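You operate a simulated robot arm through the tools that you are given. There is no shell and no other tool. Be economical: measure what you need, move in short steps, check, and stop when the job is done.

You are at the controls of a simulated two-armed robot. One attempt, no reset.

Task
Dust the patch on the long wooden box's lid, then wax it from the open tin.
Fine: grey cloth for the dust, cream pad for the wax; hold the box steady; put both back. A coat counts when it lies all over at full strength: go over it till it gets no stronger. What is to be rubbed or washed off counts as gone when no trace of it is left.

Only the result counts: the job must be done as asked and must still hold three seconds after the hand-in. Knocking over, shifting, dropping, spilling or breaking anything else fails it. Lids that push on must go on centred and level and be pressed home; caps that screw on are set level and turned clockwise until they are tight. Flat cloth is picked up by pressing the open fingertips on it (5 to 10 N) and closing them slowly along it; thin cloth reads only 2 to 8 mm in the jaws.

Robot
Two 7-joint arms with two-finger parallel grippers on one trunk, on a base that drives. Base frame: it is fixed to the floor where the robot stands at the start and does not move with it; the origin is under the middle of the robot, x ahead of it, y to its left, z up; the surface under the hand at the start is at about z = 0.74. Units: m, degrees, N and s.
The left shoulder is at the start at [0.07, 0.163, 1.12], the right one opposite. With the tool pointing down near the work surface each hand reaches from about 0.38 to 0.88 m from the robot's upright axis, wherever it stands, measured 20 degrees to its own side. Places, roughly: long wooden box (22x8x8 cm) [0.6, 0.2, 0.8]. Payload 3.43 kg a hand.
Tool frame (each hand has its own): the origin (TCP) lies between the finger pads and is the grasp point; the fingertips stand 0.034 m ahead of it; z points along the fingers, y is the line along which they close. The gripper opens to 0.128 m. The fingers are 0.024 m wide and 0.012 m thick; the gripper's body (0.048 by 0.13 m) begins 0.096 m behind the TCP.
Orientation is that of the tool frame in the base frame, as a unit quaternion [w, x, y, z]. With the fingers straight down and closing along the base's y, the tool's x points along the base's -x, its y along +y and its z along -z.

Tools
- The arms move only by the tool nudge_tool. It takes "left_commands", "right_commands" or both (then of equal length, played together; a hand with none holds still); each is a list of rows, each a list of 7 numbers: the shift along the base's x, y, z in m, then the turn, a rotation vector about the base's x, y, z in degrees, then the gripper command, from -1 (shut) to 1 (fully open), values between in proportion. In form: [[x, y, z, wx, wy, wz, jaw], ...]. A call has 1 to 12 rows; each row is the pose to reach, as a shift and turn from the pose commanded when the call began. A row lasts 0.2 s, in which the tool goes at most 0.05 m and 8.6 degrees; a call with a longer step from one row to the next is refused whole, and so is a gripper value outside its range. A pose out of reach is approached as far as the arm can. The call stops where the force on the tool passes 90 N (or 10 N more than at its start, if that is more) or the arm is blocked; 0.2 s more then pass. Each finger travels about 0.153 m/s and halts on what it meets, pressing with about 21 N; the grip force reading is that of the motor and also rises with nothing between the fingers. The clock runs only during rows and for 0.2 s after the last one: add rows that repeat a pose to give the fingers time. It gives the time, the measured TCP pose, the force on the tool (base axes), the opening and the grip force at its end, in the units of the frame above (readings bear some noise), with the torque about the TCP (base axes, N m) and any sound that the robot's microphone picked up.
- Cameras (640 x 400 px; columns grow to the right, rows downward): "scene" is now at [0.1339, 0.016, 1.3382]; the picture's right is [0.18, -0.98, 0.00], its down [-0.65, -0.12, -0.75] and it looks along [0.74, 0.13, -0.66] (base axes); focal length 263 px, centre (320, 200). "left" rides on the left gripper at [0.076, 0.011, -0.16] in its tool frame; the picture's right is [-0.15, 0.99, 0.00], its down [-0.88, -0.13, -0.46] and it looks along [-0.45, -0.07, 0.89] (tool axes); focal length 234 px, centre (320, 200). "right" rides on the right gripper at [0.076, -0.011, -0.16] in its tool frame; the picture's right is [0.15, 0.99, 0.00], its down [-0.88, 0.13, -0.46] and it looks along [-0.45, 0.07, 0.89] (tool axes); focal length 234 px, centre (320, 200). There is no depth. A picture from a camera that has moved, and an enlarged one, comes with that camera's place and axes in the base frame and with its lens.
- camera(camera): a new picture of that camera. The clock stands still meanwhile.
- raise_lower(by): slides the trunk up (or, below 0, down) by that many m; the arms and the scene camera ride with it, the base frame stays. It gives what a move gives, with no picture.
- roll_base(legs): drives the robot by 1 to 6 legs, each [ahead, left, turn to the left] in m, m and degrees, along the robot's own axes; the way and the turn of a leg run together, so that a leg with both is an arc; at most 1.5 m and 180 degrees a leg. The arms and the cameras ride along, it lands a little off, and it stops where it bumps. It gives what a move gives.
- pan_tilt(pan, tilt): turns the head with the scene camera to pan (to the left, within 86 degrees either way) and tilt (down, from -29 to 69), counted from straight ahead of the robot. It gives what a move gives.
- close_up(camera, box): a new picture of the part [left, top, right, bottom] of that camera's present view, enlarged. The clock stands still meanwhile.
- job_done(): hands the job in; it is judged then, once.

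Work in short steps. Places have to be worked out from the pictures, the camera data and where the tool is seen: move nearer, look again, correct. Check each grasp and each placing, and mend what went wrong. You have 120 turns and 88 pictures in all, those below and enlarged ones among them. Open the grippers and draw the arms clear of the work before you hand the job in, unless the task says otherwise; then end with one line.

The tools are called after "Emit:" by a JSON object that holds its "op" and its "data". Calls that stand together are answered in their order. nudge_tool: Moves the arms, as the interface text tells. Its arguments: {"type":"object","properties":{"left_commands":{"type":"array","items":{"type":"array","items":{"type":"number"}}},"right_commands":{"type":"array","items":{"type":"array","items":{"type":"number"}}}},"required":[]} The other tools are called the same way: raise_lower (by) slides the trunk up or down; roll_base (legs) drives the base; pan_tilt (pan, tilt) turns the head that bears the scene camera; camera (camera) takes a picture; close_up (camera, box) takes an enlarged picture of a part of a camera's view; job_done () hands the job in.

At the start:

```text
clock: 0.0
left_tool_pos: [0.5865, 0.3163, 1.0361]
left_tool_rot: [0.0, -0.001, 1.0, 0.0]
left_force: [0.9, 0.4, -0.4]
left_moment: [-0.01, 0.0, -0.02]
left_width: 0.128
left_finger_force: 0.1
right_tool_pos: [0.5063, -0.1238, 1.1368]
right_tool_rot: [-0.001, 0.001, 1.0, 0.0]
right_force: [-0.2, 0.4, 0.2]
right_moment: [0.01, -0.01, 0.02]
right_width: 0.1278
right_finger_force: 0.0
trunk travel left (down, up): [-0.6, 0.34]
robot x, y, heading: [-0.0036, -0.0029, -0.2]
head pan, tilt: [10.1, 41.7]
```

scene: 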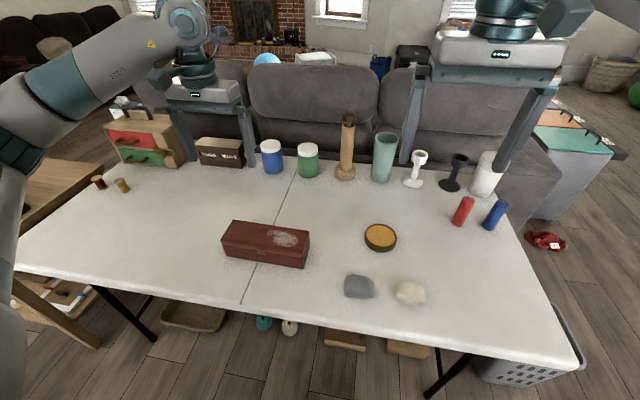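
right: 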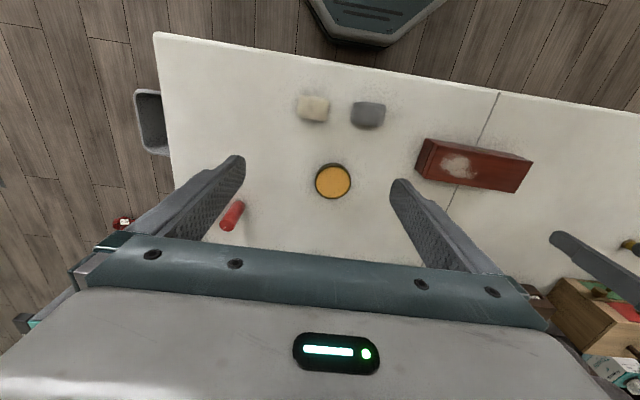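
left: 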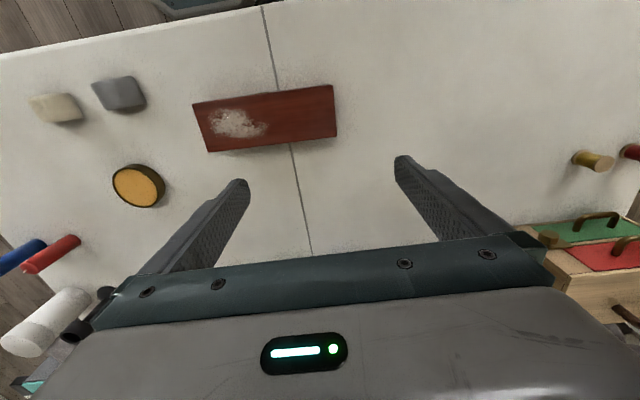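

I start with enlarged views of the box with its patch, and of the cloth, the pad and the tin.

Emit:
{"op": "close_up", "data": {"camera": "scene", "box": [200, 200, 330, 281]}}

Emit:
{"op": "close_up", "data": {"camera": "scene", "box": [325, 215, 455, 296]}}

Emit:
{"op": "close_up", "data": {"camera": "right", "box": [280, 80, 560, 255]}}

```text
4.92 times, centred on (265, 240) of scene
camera zoom: at [0.1339, 0.016, 1.3382], right [0.18, -0.98, 0.0], down [-0.65, -0.12, -0.75], along [0.74, 0.13, -0.66], focal length 1294 px, centre (591, 1)
```

zoom: 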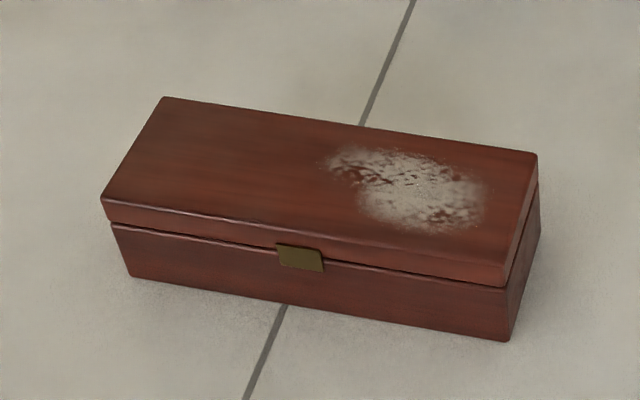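

```text
4.92 times, centred on (390, 256) of scene
camera zoom: at [0.1339, 0.016, 1.3382], right [0.18, -0.98, 0.0], down [-0.65, -0.12, -0.75], along [0.74, 0.13, -0.66], focal length 1294 px, centre (-25, -73)
```

zoom: 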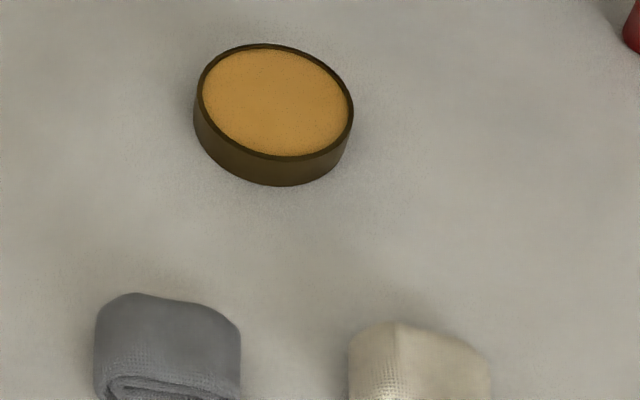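

```text
2.29 times, centred on (420, 168) of right
camera zoom: at [0.4308, -0.1347, 1.2957], right [-0.15, 0.99, 0.0], down [0.88, 0.13, 0.46], along [0.45, 0.07, -0.89], focal length 535 px, centre (91, 274)
```

zoom: 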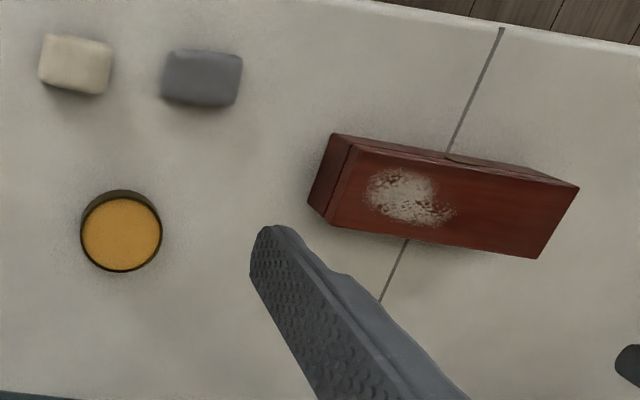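

From the pictures: box centre about [0.551, 0.231], patch at y 0.14–0.235 on its right half, grey cloth about [0.483, -0.02], cream pad [0.49, -0.14], tin [0.65, -0.07]. I turn both hands 90° so they close along x, and bring them over the cloth and the left end of the box.

Emit:
{"op": "nudge_tool", "data": {"left_commands": [[-0.003, -0.001, 0, 0, 0, -8.2, 1], [-0.006, -0.002, 0, 0, 0, -16.4, 1], [-0.009, -0.003, 0, 0, 0, -24.6, 1], [-0.012, -0.004, 0, 0, 0, -32.8, 1], [-0.015, -0.005, 0, 0, 0, -41, 1], [-0.018, -0.006, 0, 0, 0, -49.2, 1], [-0.021, -0.007, 0, 0, 0, -57.4, 1], [-0.024, -0.008, 0, 0, 0, -65.6, 1], [-0.027, -0.009, 0, 0, 0, -73.8, 1], [-0.03, -0.01, 0, 0, 0, -82, 1], [-0.033, -0.011, 0, 0, 0, -90, 1]], "right_commands": [[-0.002, 0.01, -0.015, 0, 0, 8.2, 1], [-0.004, 0.02, -0.03, 0, 0, 16.4, 1], [-0.006, 0.03, -0.045, 0, 0, 24.6, 1], [-0.008, 0.04, -0.06, 0, 0, 32.8, 1], [-0.01, 0.05, -0.075, 0, 0, 41, 1], [-0.012, 0.06, -0.09, 0, 0, 49.2, 1], [-0.014, 0.07, -0.105, 0, 0, 57.4, 1], [-0.016, 0.08, -0.12, 0, 0, 65.6, 1], [-0.018, 0.09, -0.135, 0, 0, 73.8, 1], [-0.02, 0.1, -0.15, 0, 0, 82, 1], [-0.023, 0.104, -0.16, 0, 0, 90, 1]]}}

```text
clock: 2.4
left_tool_pos: [0.4118, 0.1891, 1.0319]
left_tool_rot: [-0.001, 0.703, 0.711, 0.002]
left_force: [1.0, 0.6, -0.6]
left_moment: [0.0, -0.01, 0.03]
left_width: 0.1278
left_finger_force: 0.0
left hand out of reach, approached as far as the arm can: row 7, 8, 9, 10, 11
right_tool_pos: [0.4839, -0.0228, 0.9817]
right_tool_rot: [0.001, -0.683, 0.731, 0.001]
right_force: [-0.4, 0.4, 0.2]
right_moment: [-0.01, 0.03, 0.0]
right_width: 0.1281
right_finger_force: 0.0
right hand out of reach, approached as far as the arm can: row 11
trunk travel left (down, up): [-0.6, 0.34]
robot x, y, heading: [0.0023, -0.0008, 0.0]
head pan, tilt: [10.1, 41.7]
```

The left hand runs out of reach on that turn, so I bring it back the other way, first to yaw 0, then on to +90.

Emit:
{"op": "nudge_tool", "data": {"left_commands": [[0.01, 0.01, 0, 0, 0, 8.2, 1], [0.025, 0.02, 0, 0, 0, 16.4, 1], [0.04, 0.03, 0, 0, 0, 24.6, 1], [0.055, 0.04, 0, 0, 0, 32.8, 1], [0.07, 0.055, 0, 0, 0, 41, 1], [0.085, 0.07, 0, 0, 0, 49.2, 1], [0.1, 0.085, 0, 0, 0, 57.4, 1], [0.115, 0.095, 0, 0, 0, 65.6, 1], [0.13, 0.105, 0, 0, 0, 73.8, 1], [0.14, 0.115, 0, 0, 0, 82, 1], [0.14, 0.115, 0, 0, 0, 90, 1]]}}

Emit:
{"op": "camera", "data": {"camera": "right"}}

```text
clock: 4.8
left_tool_pos: [0.5542, 0.3037, 1.0329]
left_tool_rot: [0.001, -0.002, 1.0, 0.001]
left_force: [-0.6, 0.2, -0.6]
left_moment: [-0.03, -0.01, 0.03]
left_width: 0.128
left_finger_force: 0.2
right_tool_pos: [0.485, -0.021, 0.9821]
right_tool_rot: [0.0, -0.682, 0.731, 0.0]
right_force: [0.1, -1.1, -0.6]
right_moment: [0.01, -0.04, 0.01]
right_width: 0.128
right_finger_force: 0.1
trunk travel left (down, up): [-0.6, 0.34]
robot x, y, heading: [0.001, 0.0011, -0.1]
head pan, tilt: [10.1, 41.7]
```

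```text
81 pictures are left
camera right: at [0.4906, -0.0981, 1.1408], right [-1.0, -0.08, 0.0], down [-0.07, 0.89, 0.46], along [-0.04, 0.45, -0.89], focal length 234 px, centre (320, 200)
```

right: 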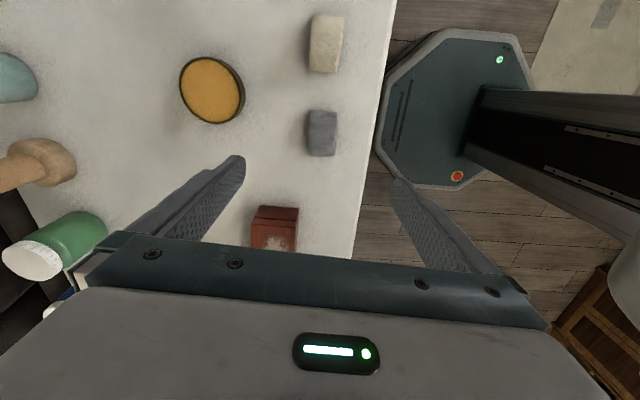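

Cloth confirmed near [0.481, -0.025], pad [0.486, -0.143], tin [0.647, -0.072]. Now I turn the left hand the other way, to +90.

Emit:
{"op": "nudge_tool", "data": {"left_commands": [[0, 0, 0, 0, 0, 8.2, 1], [0, 0, 0, 0, 0, 16.4, 1], [0, 0, 0, 0, 0, 24.6, 1], [0, 0, 0, 0, 0, 32.8, 1], [0, 0, 0, 0, 0, 41, 1], [0, 0, 0, 0, 0, 49.2, 1], [0, 0, 0, 0, 0, 57.4, 1], [0, 0, 0, 0, 0, 65.6, 1], [0, 0, 0, 0, 0, 73.8, 1], [0, 0, 0, 0, 0, 82, 1], [0, 0, 0, 0, 0, 88, 1]]}}

Emit:
{"op": "camera", "data": {"camera": "left"}}

```text
clock: 7.2
left_tool_pos: [0.5539, 0.304, 1.0327]
left_tool_rot: [0.0, -0.696, 0.718, -0.001]
left_force: [0.4, 0.3, -0.5]
left_moment: [-0.03, -0.03, 0.01]
left_width: 0.1281
left_finger_force: 0.0
right_tool_pos: [0.4846, -0.0213, 0.9807]
right_tool_rot: [0.0, -0.682, 0.731, 0.0]
right_force: [0.4, -0.9, -0.7]
right_moment: [0.02, -0.01, -0.02]
right_width: 0.1281
right_finger_force: 0.0
trunk travel left (down, up): [-0.6, 0.34]
robot x, y, heading: [0.0035, 0.0018, 0.1]
head pan, tilt: [10.1, 41.7]
```

```text
80 pictures are left
camera left: at [0.5406, 0.2293, 1.1929], right [-0.98, 0.18, 0.0], down [0.16, 0.88, 0.46], along [0.08, 0.45, -0.89], focal length 234 px, centre (320, 200)
```

left: 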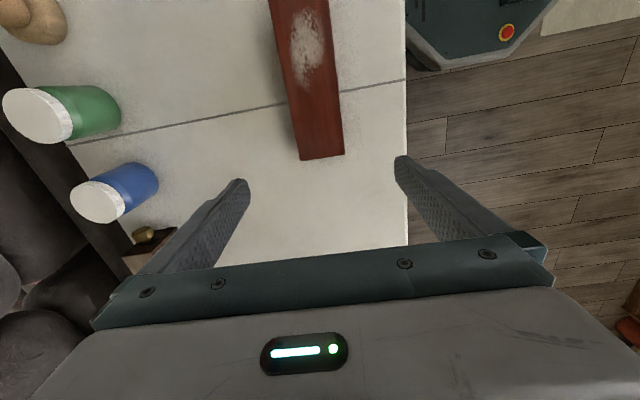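

The +88 yaw works for the left hand. I zoom in on the box's end to line up the grip.

Emit:
{"op": "close_up", "data": {"camera": "left", "box": [220, 0, 420, 200]}}

```text
2.00 times, centred on (320, 100) of left
camera zoom: at [0.5406, 0.2293, 1.1929], right [-0.98, 0.18, 0.0], down [0.16, 0.88, 0.46], along [0.08, 0.45, -0.89], focal length 468 px, centre (320, 400)
```

zoom: 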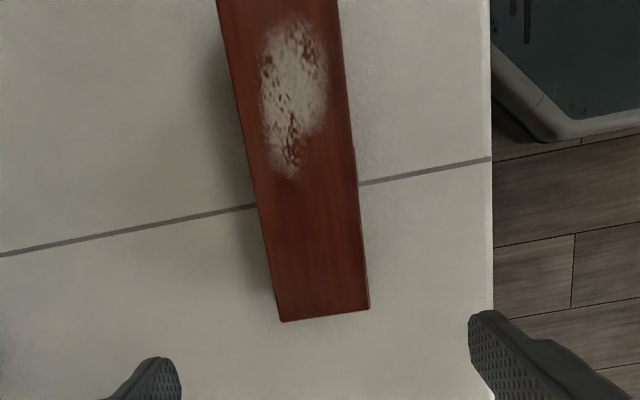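

The box's end is centred at x≈0.555, turned about -2°, which matches the hand. I lower the left hand around the box's left end at y≈0.318, still open.

Emit:
{"op": "nudge_tool", "data": {"left_commands": [[0, 0.007, -0.045, 0, 0, 0, 1], [0, 0.013, -0.09, 0, 0, 0, 1], [0, 0.013, -0.135, 0, 0, 0, 1], [0, 0.013, -0.175, 0, 0, 0, 1], [0, 0.013, -0.2, 0, 0, 0, 1], [0, 0.013, -0.225, 0, 0, 0, 1], [0, 0.013, -0.225, 0, 0, 0, 1]]}}

Emit:
{"op": "camera", "data": {"camera": "left"}}

Emit:
{"op": "close_up", "data": {"camera": "scene", "box": [160, 150, 330, 280]}}

```text
clock: 8.8
left_tool_pos: [0.5534, 0.3172, 0.808]
left_tool_rot: [-0.001, -0.696, 0.718, 0.0]
left_force: [0.6, -0.9, 0.8]
left_moment: [0.04, 0.02, -0.01]
left_width: 0.1279
left_finger_force: 0.0
right_tool_pos: [0.4851, -0.0216, 0.9815]
right_tool_rot: [0.0, -0.682, 0.732, 0.0]
right_force: [1.4, 0.2, 0.3]
right_moment: [0.0, -0.02, 0.03]
right_width: 0.1278
right_finger_force: 0.1
trunk travel left (down, up): [-0.6, 0.34]
robot x, y, heading: [0.0001, 0.0011, 0.1]
head pan, tilt: [10.1, 41.7]
```

```text
78 pictures are left
camera left: at [0.5397, 0.2426, 0.9672], right [-0.98, 0.18, 0.0], down [0.16, 0.88, 0.46], along [0.08, 0.45, -0.89], focal length 234 px, centre (320, 200)
```

left: 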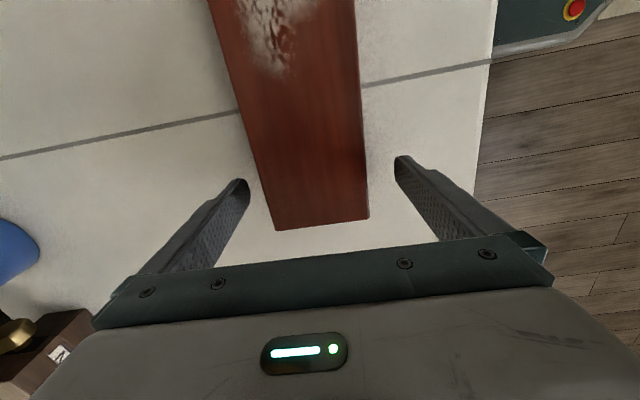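

```text
3.08 times, centred on (245, 215) of scene
camera zoom: at [0.1337, 0.0157, 1.3382], right [0.18, -0.98, 0.0], down [-0.65, -0.12, -0.75], along [0.74, 0.13, -0.66], focal length 808 px, centre (551, 154)
```

zoom: 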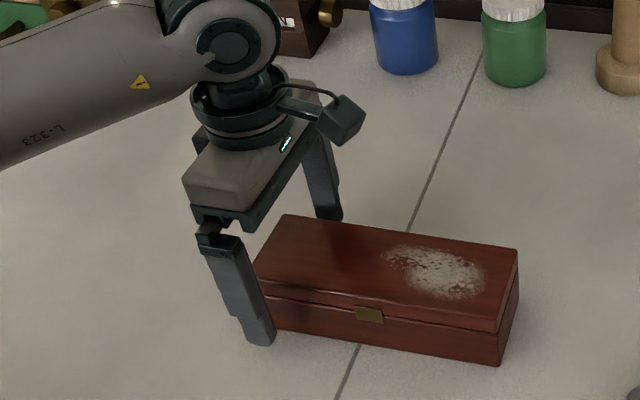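

The left hand's camera bulge would sit just where the right hand has to wipe. I tilt the left hand outward by 30° about its closing axis, then check.

Emit:
{"op": "nudge_tool", "data": {"left_commands": [[0.001, 0.001, 0, -7.5, 0.23, 0, 1], [0.001, 0.001, 0, -15, 0.46, 0, 1], [0.001, 0.001, 0, -22.5, 0.7, 0, 1], [0.001, 0.001, 0, -30, 0.93, 0, 1], [0.001, 0.001, 0, -30, 0.93, 0, 1]]}}

Emit:
{"op": "close_up", "data": {"camera": "scene", "box": [160, 150, 330, 280]}}

Emit:
{"op": "camera", "data": {"camera": "left"}}

```text
clock: 10.0
left_tool_pos: [0.5561, 0.3192, 0.808]
left_tool_rot: [-0.187, -0.671, 0.694, -0.181]
left_force: [0.1, -0.7, -0.1]
left_moment: [0.01, -0.01, -0.03]
left_width: 0.1281
left_finger_force: 0.0
right_tool_pos: [0.4853, -0.0227, 0.9824]
right_tool_rot: [0.001, -0.683, 0.731, 0.0]
right_force: [-0.2, 0.1, 0.4]
right_moment: [0.0, 0.02, 0.02]
right_width: 0.1276
right_finger_force: 0.1
trunk travel left (down, up): [-0.6, 0.34]
robot x, y, heading: [0.0001, -0.0014, -0.1]
head pan, tilt: [10.1, 41.7]
```

```text
3.08 times, centred on (245, 215) of scene
camera zoom: at [0.134, 0.0155, 1.3382], right [0.18, -0.98, 0.0], down [-0.65, -0.12, -0.75], along [0.74, 0.13, -0.66], focal length 808 px, centre (551, 154)
```

zoom: 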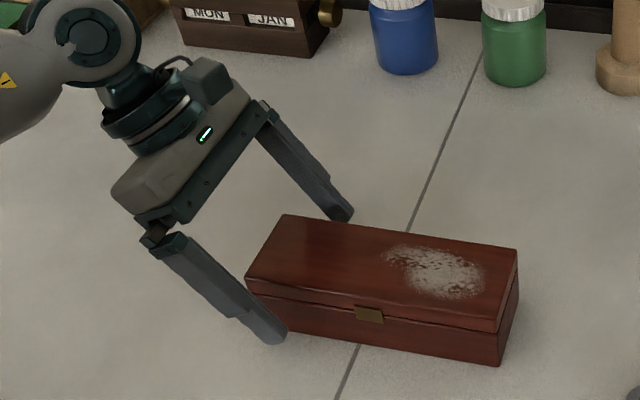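

```text
75 pictures are left
camera left: at [0.5441, 0.3337, 0.9842], right [-0.98, 0.16, -0.07], down [0.16, 0.99, -0.05], along [0.07, -0.06, -1.0], focal length 234 px, centre (320, 200)
```

left: 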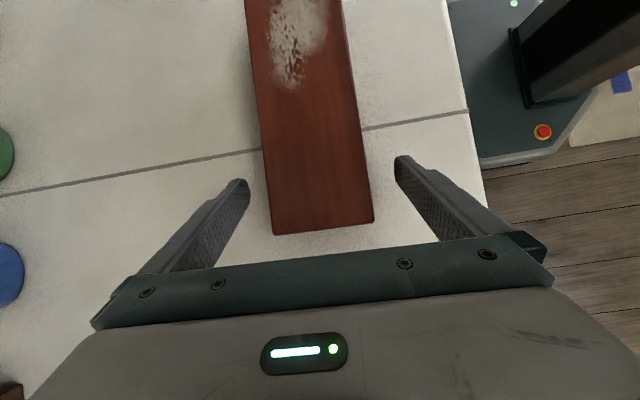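

The left hand now leans clear and is centred on the box (x≈0.556). I close it slowly on the box's end.

Emit:
{"op": "nudge_tool", "data": {"left_commands": [[0, 0, 0, 0, 0, 0, 0.6], [0, 0, 0, 0, 0, 0, 0.4], [0, 0, 0, 0, 0, 0, 0.32], [0, 0, 0, 0, 0, 0, 0.28], [0, 0, 0, 0, 0, 0, 0.24], [0, 0, 0, 0, 0, 0, 0.2], [0, 0, 0, 0, 0, 0, 0.15], [0, 0, 0, 0, 0, 0, 0], [0, 0, 0, 0, 0, 0, -0.2], [0, 0, 0, 0, 0, 0, -0.2]]}}

Emit:
{"op": "close_up", "data": {"camera": "scene", "box": [160, 150, 330, 280]}}

```text
clock: 12.2
left_tool_pos: [0.5563, 0.3187, 0.8085]
left_tool_rot: [-0.186, -0.671, 0.694, -0.18]
left_force: [2.0, 0.2, 0.6]
left_moment: [-0.07, -0.21, 0.19]
left_width: 0.0781
left_finger_force: 21.2
right_tool_pos: [0.4849, -0.0218, 0.9814]
right_tool_rot: [0.0, -0.682, 0.731, 0.0]
right_force: [0.5, 1.2, -1.2]
right_moment: [0.01, 0.0, -0.02]
right_width: 0.1281
right_finger_force: 0.0
trunk travel left (down, up): [-0.6, 0.34]
robot x, y, heading: [-0.0007, 0.0005, 0.2]
head pan, tilt: [10.1, 41.7]
```

```text
3.08 times, centred on (245, 215) of scene
camera zoom: at [0.1339, 0.016, 1.3382], right [0.18, -0.98, 0.0], down [-0.65, -0.12, -0.75], along [0.74, 0.13, -0.66], focal length 808 px, centre (551, 154)
```

zoom: 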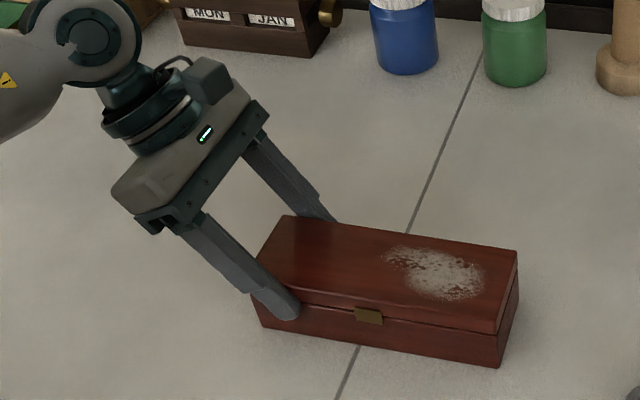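

The box is gripped (78 mm, 21 N) and has hardly moved. I lower the right hand over the grey cloth and look again.

Emit:
{"op": "nudge_tool", "data": {"right_commands": [[-0.002, -0.002, -0.04, 0, 0, 0, 1], [-0.004, -0.003, -0.08, 0, 0, 0, 1], [-0.004, -0.003, -0.12, 0, 0, 0, 1], [-0.004, -0.003, -0.12, 0, 0, 0, 1]]}}

Emit:
{"op": "camera", "data": {"camera": "right"}}

Emit:
{"op": "close_up", "data": {"camera": "scene", "box": [310, 220, 450, 310]}}

```text
clock: 13.2
left_tool_pos: [0.5554, 0.3193, 0.8075]
left_tool_rot: [-0.186, -0.671, 0.695, -0.181]
left_force: [0.2, 0.3, 1.5]
left_moment: [-0.06, -0.15, 0.09]
left_width: 0.0778
left_finger_force: 21.0
right_tool_pos: [0.4803, -0.0262, 0.8605]
right_tool_rot: [0.0, -0.682, 0.731, -0.001]
right_force: [-0.3, 0.7, 0.0]
right_moment: [0.0, 0.05, 0.01]
right_width: 0.1278
right_finger_force: 0.1
trunk travel left (down, up): [-0.6, 0.34]
robot x, y, heading: [-0.0006, -0.0025, -0.1]
head pan, tilt: [10.1, 41.7]
```

```text
73 pictures are left
camera right: at [0.4865, -0.1016, 1.0201], right [-1.0, -0.08, 0.0], down [-0.07, 0.89, 0.46], along [-0.03, 0.45, -0.89], focal length 234 px, centre (320, 200)
```

right: 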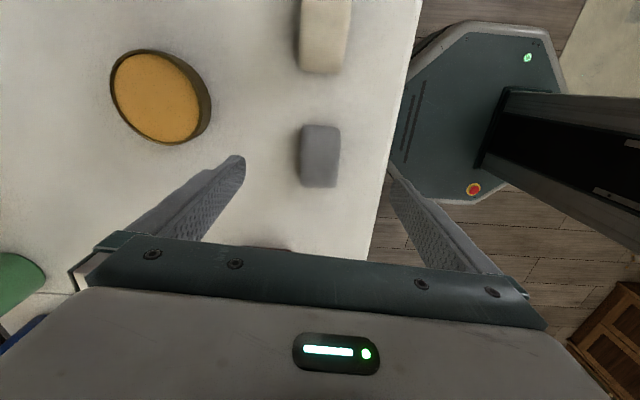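

```text
4.44 times, centred on (380, 265) of scene
camera zoom: at [0.1336, 0.016, 1.3382], right [0.18, -0.98, 0.0], down [-0.65, -0.12, -0.75], along [0.74, 0.13, -0.66], focal length 1168 px, centre (53, -89)
```

zoom: 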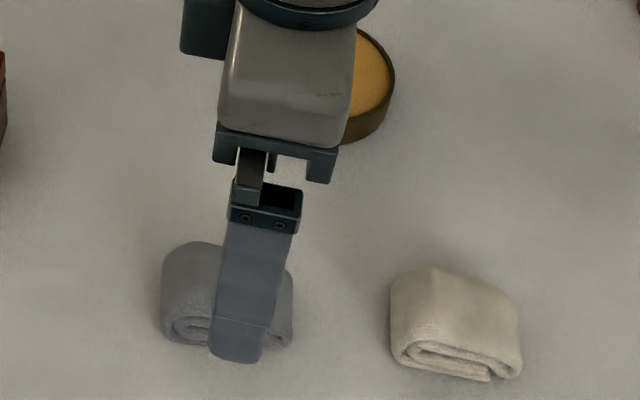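

Cloth block centred near [0.481, -0.028], about 50 × 67 mm and 35 mm tall. I go down so the tips stand about 13 mm above the table, leaving cloth below the fingers, and close along x.

Emit:
{"op": "nudge_tool", "data": {"right_commands": [[0, -0.002, -0.03, 0, 0, 0, 1], [0.001, -0.002, -0.055, 0, 0, 0, 1], [0.001, -0.002, -0.073, 0, 0, 0, 1], [0.001, -0.002, -0.073, 0, 0, 0, 0.5], [0.001, -0.002, -0.073, 0, 0, 0, 0], [0.001, -0.002, -0.073, 0, 0, 0, -0.3], [0.001, -0.002, -0.073, 0, 0, 0, -0.6], [0.001, -0.002, -0.073, 0, 0, 0, -1], [0.001, -0.002, -0.073, 0, 0, 0, -1], [0.001, -0.002, -0.073, 0, 0, 0, -1]]}}

Emit:
{"op": "close_up", "data": {"camera": "scene", "box": [310, 220, 450, 310]}}

Emit:
{"op": "camera", "data": {"camera": "right"}}

```text
clock: 15.4
left_tool_pos: [0.5553, 0.3191, 0.8077]
left_tool_rot: [-0.185, -0.671, 0.695, -0.181]
left_force: [0.4, -0.4, 0.2]
left_moment: [-0.08, -0.15, 0.1]
left_width: 0.0778
left_finger_force: 21.1
right_tool_pos: [0.4821, -0.0271, 0.7888]
right_tool_rot: [0.001, -0.682, 0.731, 0.0]
right_force: [-0.3, 0.5, -0.3]
right_moment: [0.0, 0.0, 0.05]
right_width: 0.0483
right_finger_force: 21.0
trunk travel left (down, up): [-0.6, 0.34]
robot x, y, heading: [-0.0, 0.004, -0.0]
head pan, tilt: [10.1, 41.7]
```

```text
4.44 times, centred on (380, 265) of scene
camera zoom: at [0.1337, 0.0159, 1.3382], right [0.18, -0.98, 0.0], down [-0.65, -0.12, -0.75], along [0.74, 0.13, -0.66], focal length 1168 px, centre (53, -89)
```

zoom: 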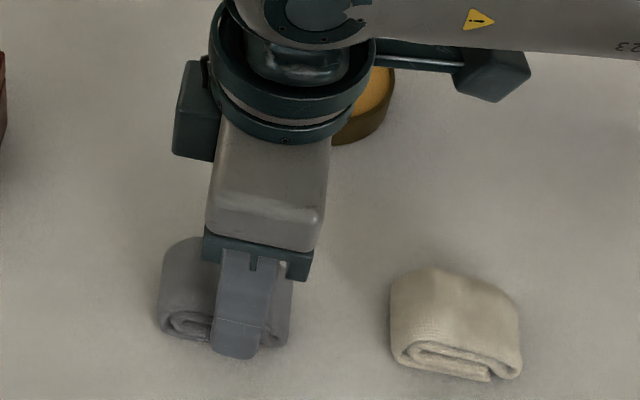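

```text
70 pictures are left
camera right: at [0.4876, -0.1031, 0.9479], right [-1.0, -0.08, 0.0], down [-0.07, 0.89, 0.46], along [-0.04, 0.45, -0.89], focal length 234 px, centre (320, 200)
```

right: 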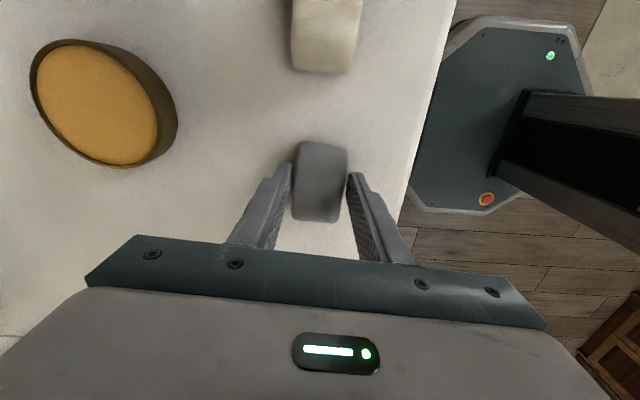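

Cloth gripped at 48 mm. I lift it and carry it to above the patch, about [0.552, 0.187].

Emit:
{"op": "nudge_tool", "data": {"right_commands": [[0, 0, 0.04, 0, 0, 0, -1], [0, 0, 0.08, 0, 0, 0, -1], [0, 0, 0.12, 0, 0, 0, -1], [0.014, 0.043, 0.14, 0, 0, 0, -1], [0.028, 0.086, 0.14, 0, 0, 0, -1], [0.042, 0.129, 0.14, 0, 0, 0, -1], [0.056, 0.172, 0.14, 0, 0, 0, -1], [0.07, 0.213, 0.14, 0, 0, 0, -1], [0.07, 0.213, 0.14, 0, 0, 0, -1]]}}

Emit:
{"op": "camera", "data": {"camera": "scene"}}

Emit:
{"op": "camera", "data": {"camera": "right"}}

```text
clock: 17.4
left_tool_pos: [0.556, 0.3187, 0.8068]
left_tool_rot: [-0.186, -0.671, 0.695, -0.18]
left_force: [0.8, -0.4, 1.2]
left_moment: [0.21, -0.15, -0.04]
left_width: 0.0777
left_finger_force: 20.4
right_tool_pos: [0.5123, 0.09, 0.9296]
right_tool_rot: [0.0, -0.682, 0.731, -0.001]
right_force: [0.0, 0.4, -0.9]
right_moment: [0.01, -0.03, -0.02]
right_width: 0.0
right_finger_force: 21.2
right hand out of reach, approached as far as the arm can: row 6, 7, 8, 9
trunk travel left (down, up): [-0.6, 0.34]
robot x, y, heading: [0.0011, 0.0004, -0.1]
head pan, tilt: [10.1, 41.7]
```

```text
69 pictures are left
camera scene: at [0.1338, 0.0157, 1.3382], right [0.18, -0.98, 0.0], down [-0.65, -0.12, -0.75], along [0.74, 0.13, -0.66], focal length 263 px, centre (320, 200)
```

scene: 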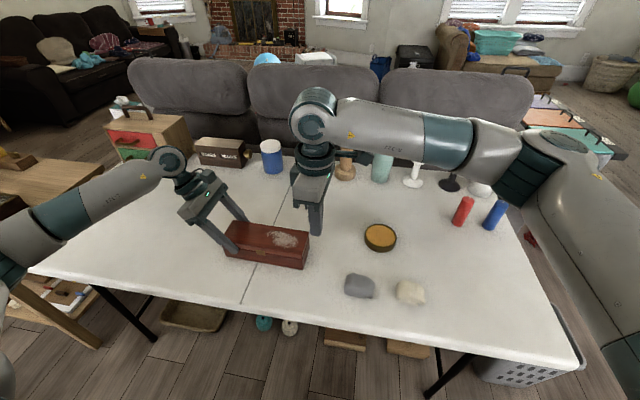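

```text
68 pictures are left
camera right: at [0.518, 0.014, 1.0884], right [-1.0, -0.08, 0.0], down [-0.07, 0.89, 0.46], along [-0.03, 0.45, -0.89], focal length 234 px, centre (320, 200)
```

right: 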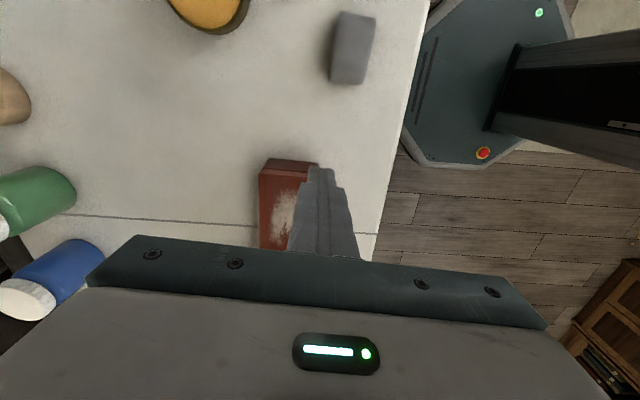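

Two findings: the cloth slipped out at the lift and lies in its place (my grip was too high), and the right arm cannot reach the patch at this yaw. I test whether it reaches the patch with yaw about 0.

Emit:
{"op": "nudge_tool", "data": {"right_commands": [[0.004, 0.0, 0.01, 0, 0, -8, -1], [0.008, 0.0, 0.01, 0, 0, -16, -1], [0.012, 0.01, 0.01, 0, 0, -24, -1], [0.016, 0.02, 0.01, 0, 0, -32, -1], [0.02, 0.03, 0.01, 0, 0, -40, -1], [0.024, 0.04, 0.01, 0, 0, -48, -1], [0.028, 0.05, 0.01, 0, 0, -56, -1], [0.032, 0.06, 0.01, 0, 0, -64, -1], [0.036, 0.08, 0.01, 0, 0, -72, -1], [0.038, 0.09, 0.01, 0, 0, -80, -1], [0.038, 0.1, 0.01, 0, 0, -88, -1], [0.038, 0.1, 0.01, 0, 0, -88, -1]]}}

Emit:
{"op": "camera", "data": {"camera": "scene"}}

```text
clock: 20.0
left_tool_pos: [0.5556, 0.3181, 0.8071]
left_tool_rot: [-0.185, -0.671, 0.694, -0.181]
left_force: [-0.4, -1.7, 1.6]
left_moment: [0.18, -0.11, 0.02]
left_width: 0.0777
left_finger_force: 21.0
right_tool_pos: [0.5494, 0.1891, 0.9411]
right_tool_rot: [-0.001, 0.018, 1.0, 0.0]
right_force: [0.2, 0.2, 0.0]
right_moment: [-0.05, -0.01, 0.03]
right_width: 0.0
right_finger_force: 21.4
trunk travel left (down, up): [-0.6, 0.34]
robot x, y, heading: [0.0007, -0.0021, 0.0]
head pan, tilt: [10.1, 41.7]
```

```text
67 pictures are left
camera scene: at [0.1338, 0.0159, 1.3382], right [0.18, -0.98, 0.0], down [-0.65, -0.12, -0.75], along [0.74, 0.13, -0.66], focal length 263 px, centre (320, 200)
```

scene: 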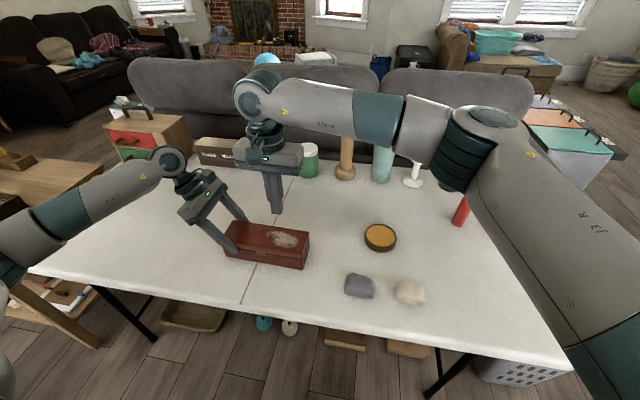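

Yaw ≈ 0 reaches easily and stays clear of the left hand. I go back over the cloth, opening, to grip it across its longer side and lower.

Emit:
{"op": "nudge_tool", "data": {"right_commands": [[-0.013, -0.043, 0, 0, 0, 0, -1], [-0.026, -0.086, 0, 0, 0, 0, -0.5], [-0.039, -0.129, 0, 0, 0, 0, 0], [-0.052, -0.172, 0, 0, 0, 0, 0.5], [-0.065, -0.215, 0, 0, 0, 0, 1], [-0.065, -0.215, -0.035, 0, 0, 0, 1], [-0.065, -0.215, -0.07, 0, 0, 0, 1], [-0.065, -0.215, -0.07, 0, 0, 0, 1]]}}

Emit:
{"op": "camera", "data": {"camera": "right"}}

Emit:
{"op": "close_up", "data": {"camera": "scene", "box": [310, 220, 450, 310]}}

```text
clock: 21.8
left_tool_pos: [0.5556, 0.3178, 0.8081]
left_tool_rot: [-0.186, -0.671, 0.695, -0.18]
left_force: [1.1, -0.7, 1.6]
left_moment: [0.28, -0.08, 0.02]
left_width: 0.0779
left_finger_force: 20.6
right_tool_pos: [0.4851, -0.0249, 0.8692]
right_tool_rot: [-0.001, 0.017, 1.0, 0.0]
right_force: [0.4, 0.6, -0.9]
right_moment: [0.02, 0.0, -0.01]
right_width: 0.1279
right_finger_force: 0.1
trunk travel left (down, up): [-0.6, 0.34]
robot x, y, heading: [0.0043, -0.0003, 0.0]
head pan, tilt: [10.1, 41.7]
```

```text
66 pictures are left
camera right: at [0.4088, -0.0347, 1.0289], right [-0.11, 0.99, 0.0], down [0.88, 0.1, 0.46], along [0.45, 0.05, -0.89], focal length 234 px, centre (320, 200)
```

right: 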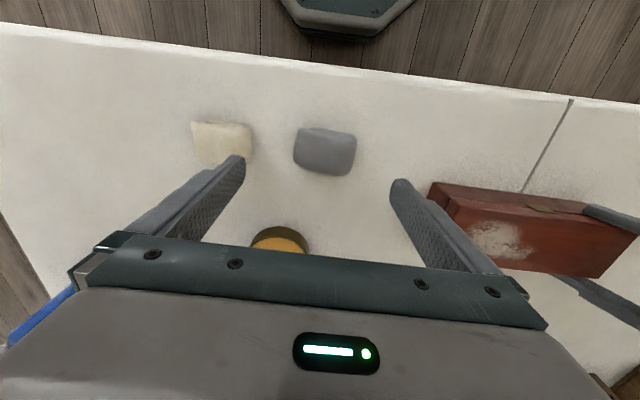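

```text
4.44 times, centred on (380, 265) of scene
camera zoom: at [0.1338, 0.016, 1.3382], right [0.18, -0.98, 0.0], down [-0.65, -0.12, -0.75], along [0.74, 0.13, -0.66], focal length 1168 px, centre (53, -89)
```

zoom: 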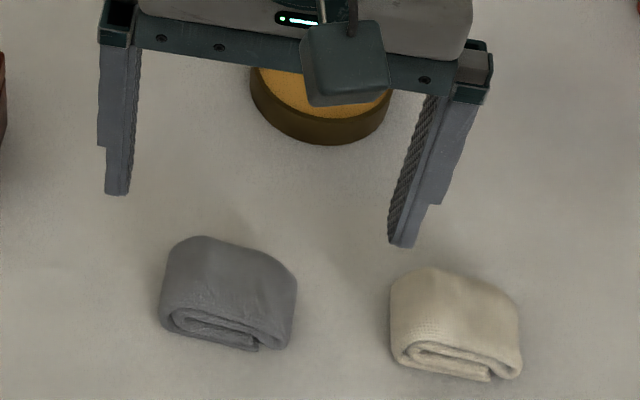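

The cloth now lies at about [0.483, -0.020], yaw -2.5°, which suits the hand. I go down until the tips are about 6 mm over the table.

Emit:
{"op": "nudge_tool", "data": {"right_commands": [[-0.001, 0.004, -0.03, 0, 0, 0, 1], [-0.001, 0.004, -0.06, 0, 0, 0, 1], [-0.001, 0.004, -0.08, 0, 0, 0, 1], [-0.001, 0.004, -0.087, 0, 0, 0, 1], [-0.001, 0.004, -0.087, 0, 0, 0, 1]]}}

Emit:
{"op": "camera", "data": {"camera": "right"}}

Emit:
{"op": "close_up", "data": {"camera": "scene", "box": [310, 220, 450, 310]}}

```text
clock: 23.0
left_tool_pos: [0.5554, 0.3185, 0.8079]
left_tool_rot: [-0.186, -0.671, 0.695, -0.18]
left_force: [-0.9, -0.7, 0.5]
left_moment: [0.13, -0.06, -0.02]
left_width: 0.0778
left_finger_force: 21.1
right_tool_pos: [0.4835, -0.0218, 0.7821]
right_tool_rot: [0.0, 0.018, 1.0, 0.0]
right_force: [0.0, 0.3, -0.6]
right_moment: [-0.01, 0.0, 0.02]
right_width: 0.1281
right_finger_force: 0.1
trunk travel left (down, up): [-0.6, 0.34]
robot x, y, heading: [-0.0013, -0.0005, -0.1]
head pan, tilt: [10.1, 41.7]
```

```text
64 pictures are left
camera right: at [0.4074, -0.0304, 0.9423], right [-0.11, 0.99, 0.0], down [0.88, 0.1, 0.46], along [0.45, 0.05, -0.89], focal length 234 px, centre (320, 200)
```

right: 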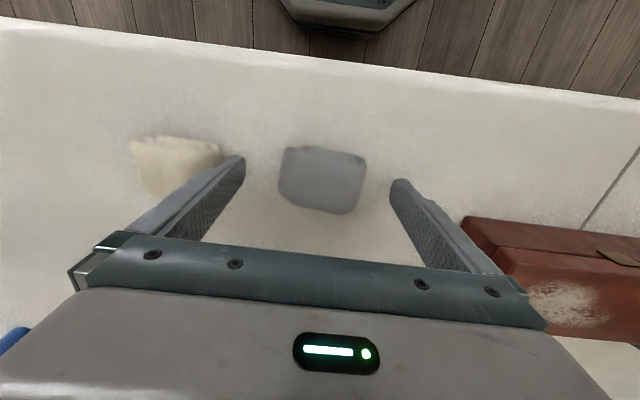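

```text
4.44 times, centred on (380, 265) of scene
camera zoom: at [0.1337, 0.0159, 1.3382], right [0.18, -0.98, 0.0], down [-0.65, -0.12, -0.75], along [0.74, 0.13, -0.66], focal length 1168 px, centre (53, -89)
```

zoom: 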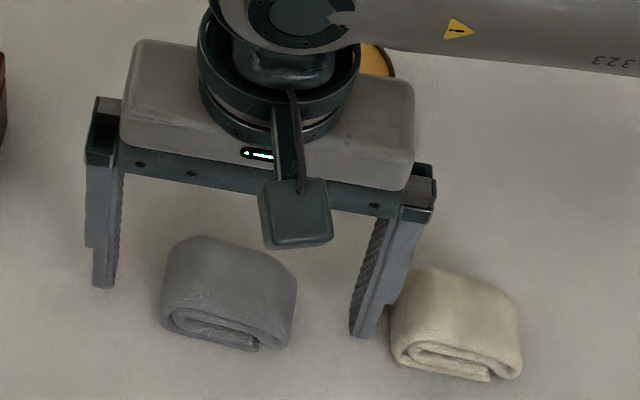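

The cloth is centred between the fingers. I close slowly and lift just 3 cm to check.

Emit:
{"op": "nudge_tool", "data": {"right_commands": [[0, 0, 0, 0, 0, 0, 0.4], [0, 0, 0, 0, 0, 0, 0.1], [0, 0, 0, 0, 0, 0, -0.2], [0, 0, 0, 0, 0, 0, -0.5], [0, 0, 0, 0, 0, 0, -1], [0, 0, 0, 0, 0, 0, -1], [0, 0, 0, 0, 0, 0, -1], [0, 0, 0.01, 0, 0, 0, -1], [0, 0, 0.02, 0, 0, 0, -1], [0, 0, 0.03, 0, 0, 0, -1], [0, 0, 0.03, 0, 0, 0, -1]]}}

Emit:
{"op": "close_up", "data": {"camera": "scene", "box": [310, 220, 450, 310]}}

Emit:
{"op": "camera", "data": {"camera": "right"}}

```text
clock: 25.4
left_tool_pos: [0.556, 0.3189, 0.807]
left_tool_rot: [-0.186, -0.67, 0.695, -0.18]
left_force: [-0.5, 0.1, 0.6]
left_moment: [-0.01, 0.0, 0.03]
left_width: 0.0777
left_finger_force: 21.0
right_tool_pos: [0.4831, -0.021, 0.8129]
right_tool_rot: [0.0, 0.017, 1.0, 0.0]
right_force: [-0.1, 0.2, 0.3]
right_moment: [-0.01, 0.02, -0.01]
right_width: 0.0702
right_finger_force: 20.5
trunk travel left (down, up): [-0.6, 0.34]
robot x, y, heading: [-0.0026, -0.0007, -0.2]
head pan, tilt: [10.1, 41.7]
```

```text
4.44 times, centred on (380, 265) of scene
camera zoom: at [0.1338, 0.016, 1.3382], right [0.18, -0.98, 0.0], down [-0.65, -0.12, -0.75], along [0.74, 0.13, -0.66], focal length 1168 px, centre (53, -89)
```

zoom: 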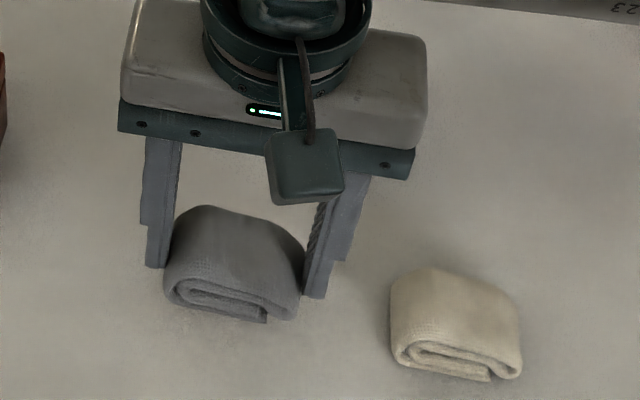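

```text
61 pictures are left
camera right: at [0.4073, -0.0295, 0.9725], right [-0.11, 0.99, 0.0], down [0.88, 0.1, 0.46], along [0.45, 0.05, -0.89], focal length 234 px, centre (320, 200)
```

right: 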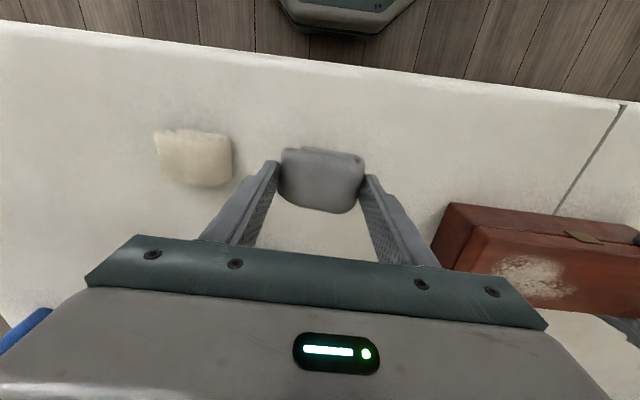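

The cloth is held (70 mm) with about 8 mm of it below the tips; its home is TCP [0.4835, -0.0215, 0.782]. I carry it to over the patch and begin lowering.

Emit:
{"op": "nudge_tool", "data": {"right_commands": [[0, 0, 0.04, 0, 0, 0, -1], [0, 0, 0.08, 0, 0, 0, -1], [0.012, 0.035, 0.11, 0, 0, 0, -1], [0.024, 0.07, 0.11, 0, 0, 0, -1], [0.036, 0.105, 0.11, 0, 0, 0, -1], [0.048, 0.14, 0.11, 0, 0, 0, -1], [0.06, 0.175, 0.11, 0, 0, 0, -1], [0.07, 0.208, 0.11, 0, 0, 0, -1], [0.07, 0.208, 0.09, 0, 0, 0, -1], [0.07, 0.208, 0.07, 0, 0, 0, -1], [0.07, 0.208, 0.058, 0, 0, 0, -1], [0.07, 0.208, 0.058, 0, 0, 0, -1]]}}

Emit:
{"op": "close_up", "data": {"camera": "scene", "box": [190, 160, 350, 280]}}

```text
clock: 28.0
left_tool_pos: [0.556, 0.3191, 0.8085]
left_tool_rot: [-0.186, -0.671, 0.695, -0.18]
left_force: [-0.3, -0.5, 1.3]
left_moment: [0.15, -0.05, 0.02]
left_width: 0.0778
left_finger_force: 21.3
right_tool_pos: [0.5533, 0.1856, 0.8713]
right_tool_rot: [0.0, 0.017, 1.0, 0.001]
right_force: [-0.1, 0.3, -0.6]
right_moment: [0.03, 0.02, 0.03]
right_width: 0.0703
right_finger_force: 20.8
trunk travel left (down, up): [-0.6, 0.34]
robot x, y, heading: [0.0029, -0.001, 0.0]
head pan, tilt: [10.1, 41.7]
```

```text
3.33 times, centred on (270, 220) of scene
camera zoom: at [0.1339, 0.0159, 1.3382], right [0.18, -0.98, 0.0], down [-0.65, -0.12, -0.75], along [0.74, 0.13, -0.66], focal length 876 px, centre (487, 133)
```

zoom: 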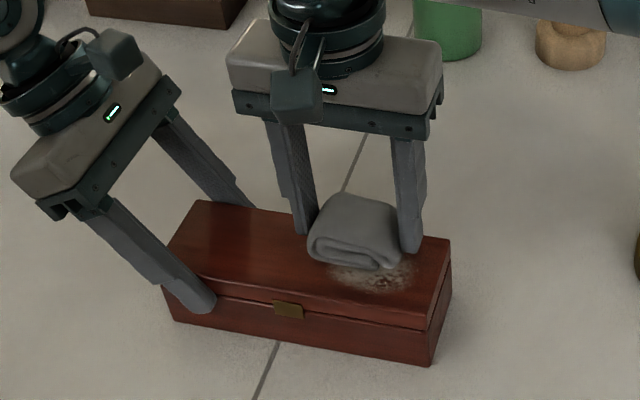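

The cloth hovers about 1 cm over the lid. I lower it in small steps until I feel contact.

Emit:
{"op": "nudge_tool", "data": {"right_commands": [[0, 0, -0.003, 0, 0, 0, -1], [0, 0, -0.005, 0, 0, 0, -1], [0, 0, -0.007, 0, 0, 0, -1], [0, 0, -0.009, 0, 0, 0, -1], [0, 0, -0.009, 0, 0, 0, -1]]}}

```text
clock: 29.2
left_tool_pos: [0.5552, 0.3182, 0.8075]
left_tool_rot: [-0.185, -0.671, 0.695, -0.18]
left_force: [0.0, -1.1, 0.7]
left_moment: [0.05, -0.06, 0.04]
left_width: 0.0778
left_finger_force: 20.7
right_tool_pos: [0.5537, 0.1859, 0.8612]
right_tool_rot: [0.0, 0.018, 1.0, -0.001]
right_force: [0.4, 0.2, -1.1]
right_moment: [-0.03, 0.03, -0.01]
right_width: 0.0697
right_finger_force: 20.9
trunk travel left (down, up): [-0.6, 0.34]
robot x, y, heading: [-0.0023, 0.0023, 0.2]
head pan, tilt: [10.1, 41.7]
```

No contact yet at 0.861; I continue down in 2 mm steps.

Emit:
{"op": "nudge_tool", "data": {"right_commands": [[0, 0, -0.002, 0, 0, 0, -1], [0, 0, -0.004, 0, 0, 0, -1], [0, 0, -0.005, 0, 0, 0, -1], [0, 0, -0.005, 0, 0, 0, -1]]}}

Emit:
{"op": "close_up", "data": {"camera": "scene", "box": [190, 160, 350, 280]}}

```text
clock: 30.2
left_tool_pos: [0.5554, 0.3195, 0.8077]
left_tool_rot: [-0.186, -0.671, 0.695, -0.18]
left_force: [0.8, -0.3, 0.2]
left_moment: [-0.03, -0.05, 0.09]
left_width: 0.0774
left_finger_force: 21.7
right_tool_pos: [0.5526, 0.1875, 0.856]
right_tool_rot: [0.0, 0.017, 1.0, 0.0]
right_force: [-0.9, 0.3, -0.1]
right_moment: [0.01, -0.01, -0.01]
right_width: 0.0704
right_finger_force: 21.1
trunk travel left (down, up): [-0.6, 0.34]
robot x, y, heading: [0.0013, -0.0043, 0.1]
head pan, tilt: [10.1, 41.7]
```

```text
3.33 times, centred on (270, 220) of scene
camera zoom: at [0.1339, 0.016, 1.3382], right [0.18, -0.98, 0.0], down [-0.65, -0.12, -0.75], along [0.74, 0.13, -0.66], focal length 876 px, centre (487, 133)
```

zoom: 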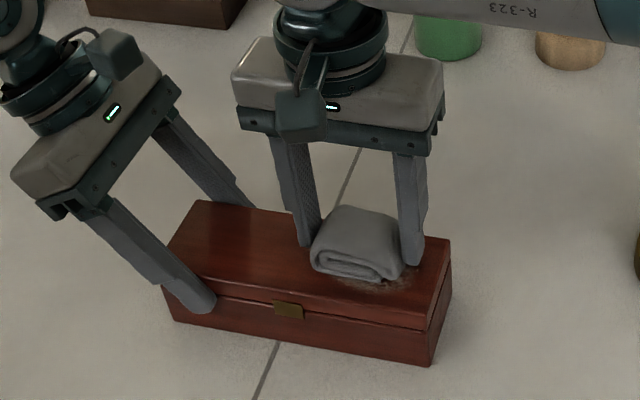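

Still no force, though it looks nearly touching. I lower a few mm more.

Emit:
{"op": "nudge_tool", "data": {"right_commands": [[0, 0, -0.002, 0, 0, 0, -1], [0, 0, -0.004, 0, 0, 0, -1], [0, 0, -0.004, 0, 0, 0, -1]]}}

```text
clock: 31.0
left_tool_pos: [0.5559, 0.3186, 0.8077]
left_tool_rot: [-0.185, -0.672, 0.694, -0.181]
left_force: [1.5, -0.2, -0.3]
left_moment: [-0.13, 0.01, 0.1]
left_width: 0.0778
left_finger_force: 20.9
right_tool_pos: [0.5536, 0.1865, 0.8542]
right_tool_rot: [-0.001, 0.017, 1.0, 0.001]
right_force: [1.4, 0.4, 2.6]
right_moment: [-0.01, -0.03, -0.04]
right_width: 0.0701
right_finger_force: 21.2
trunk travel left (down, up): [-0.6, 0.34]
robot x, y, heading: [-0.0041, -0.0037, 0.0]
head pan, tilt: [10.1, 41.7]
```

Contact at TCP z≈0.854. I press a little more and wipe over the whole patch in strokes.

Emit:
{"op": "nudge_tool", "data": {"right_commands": [[0, 0, -0.004, 0, 0, 0, -1], [-0.015, 0, -0.005, 0, 0, 0, -1], [0.02, 0, -0.005, 0, 0, 0, -1], [0.02, 0.022, -0.005, 0, 0, 0, -1], [-0.015, 0.022, -0.005, 0, 0, 0, -1], [0.02, 0.022, -0.005, 0, 0, 0, -1], [0.02, -0.022, -0.005, 0, 0, 0, -1], [-0.015, -0.022, -0.005, 0, 0, 0, -1], [0.02, -0.022, -0.005, 0, 0, 0, -1], [0.0, 0, -0.005, 0, 0, 0, -1]]}}

```text
clock: 33.2
left_tool_pos: [0.5542, 0.319, 0.809]
left_tool_rot: [-0.186, -0.671, 0.695, -0.181]
left_force: [0.1, 7.2, -1.6]
left_moment: [-0.45, 0.23, -0.04]
left_width: 0.0781
left_finger_force: 21.1
right_tool_pos: [0.5544, 0.1858, 0.8488]
right_tool_rot: [0.001, 0.019, 1.0, -0.001]
right_force: [3.5, -5.6, 15.0]
right_moment: [-0.17, -0.11, 0.0]
right_width: 0.0701
right_finger_force: 20.7
trunk travel left (down, up): [-0.6, 0.34]
robot x, y, heading: [0.002, 0.001, -0.1]
head pan, tilt: [10.1, 41.7]
```

Force 15 N is ample. I lift and look at the patch and at the cloth's seat in the jaws.

Emit:
{"op": "nudge_tool", "data": {"right_commands": [[0, 0, 0.03, 0, 0, 0, -1], [0.0, -0.03, 0.06, 0, 0, 0, -1], [0.0, -0.07, 0.07, 0, 0, 0, -1], [0.0, -0.11, 0.07, 0, 0, 0, -1], [0.0, -0.11, 0.07, 0, 0, 0, -1]]}}

Emit:
{"op": "close_up", "data": {"camera": "scene", "box": [210, 180, 370, 280]}}

```text
clock: 34.4
left_tool_pos: [0.5553, 0.3183, 0.8081]
left_tool_rot: [-0.186, -0.671, 0.695, -0.181]
left_force: [1.7, -1.8, 6.7]
left_moment: [0.35, 0.16, 0.05]
left_width: 0.0778
left_finger_force: 21.3
right_tool_pos: [0.5517, 0.0758, 0.9178]
right_tool_rot: [-0.001, 0.017, 1.0, 0.0]
right_force: [0.4, -0.8, -1.5]
right_moment: [0.01, -0.01, -0.01]
right_width: 0.0701
right_finger_force: 21.2
trunk travel left (down, up): [-0.6, 0.34]
robot x, y, heading: [-0.0021, -0.002, -0.1]
head pan, tilt: [10.1, 41.7]
```

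```text
4.00 times, centred on (290, 230) of scene
camera zoom: at [0.1333, 0.0159, 1.3383], right [0.18, -0.98, 0.0], down [-0.65, -0.12, -0.75], along [0.74, 0.13, -0.66], focal length 1051 px, centre (440, 80)
```

zoom: 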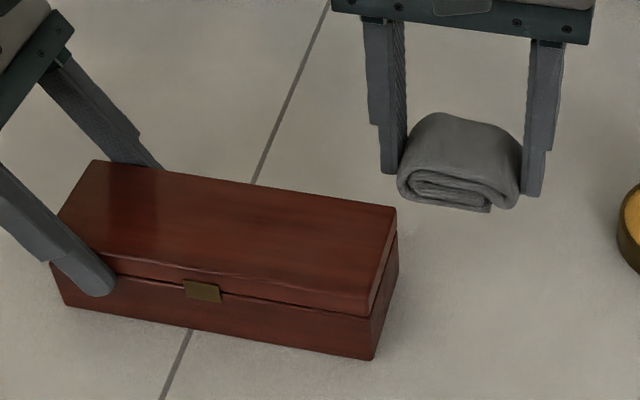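

The dust seems gone. I check more closely for traces.

Emit:
{"op": "close_up", "data": {"camera": "scene", "box": [245, 215, 315, 260]}}

Emit:
{"op": "close_up", "data": {"camera": "left", "box": [220, 0, 400, 140]}}

```text
8.89 times, centred on (280, 238) of scene
camera zoom: at [0.1333, 0.0159, 1.3383], right [0.18, -0.98, 0.0], down [-0.65, -0.12, -0.75], along [0.74, 0.13, -0.66], focal length 2336 px, centre (676, -133)
```

zoom: 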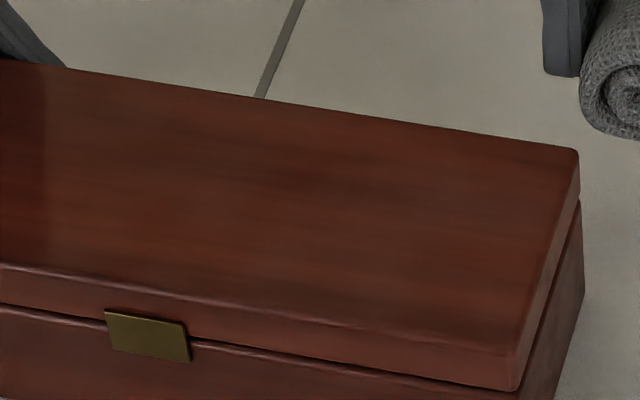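

```text
2.86 times, centred on (310, 70) of left
camera zoom: at [0.5436, 0.3333, 0.9847], right [-0.98, 0.16, -0.08], down [0.16, 0.99, -0.05], along [0.07, -0.06, -1.0], focal length 669 px, centre (349, 571)
```

zoom: 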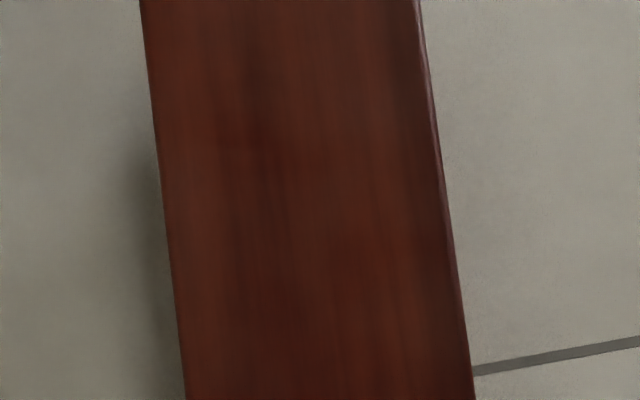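

It looks clean, but I make one more full pass for safety, a bit wider.

Emit:
{"op": "nudge_tool", "data": {"right_commands": [[0, 0.04, 0, 0, 0, 0, -1], [0, 0.08, 0, 0, 0, 0, -1], [0.002, 0.111, -0.03, 0, 0, 0, -1], [0.002, 0.111, -0.067, 0, 0, 0, -1], [-0.016, 0.136, -0.068, 0, 0, 0, -1], [0.022, 0.136, -0.068, 0, 0, 0, -1], [0.022, 0.111, -0.068, 0, 0, 0, -1], [-0.016, 0.111, -0.068, 0, 0, 0, -1], [-0.016, 0.087, -0.068, 0, 0, 0, -1], [0.022, 0.087, -0.068, 0, 0, 0, -1], [0.002, 0.111, -0.068, 0, 0, 0, -1], [0.002, 0.111, -0.03, 0, 0, 0, -1]]}}

```text
clock: 37.0
left_tool_pos: [0.5548, 0.318, 0.8078]
left_tool_rot: [-0.185, -0.671, 0.695, -0.181]
left_force: [-1.1, -2.3, 7.1]
left_moment: [0.37, 0.06, 0.09]
left_width: 0.0779
left_finger_force: 20.7
right_tool_pos: [0.5555, 0.1867, 0.8877]
right_tool_rot: [0.0, 0.017, 1.0, -0.001]
right_force: [-0.3, -0.3, -1.3]
right_moment: [-0.01, 0.02, -0.02]
right_width: 0.0702
right_finger_force: 21.3
trunk travel left (down, up): [-0.6, 0.34]
robot x, y, heading: [0.0025, -0.0023, -0.2]
head pan, tilt: [10.1, 41.7]
```

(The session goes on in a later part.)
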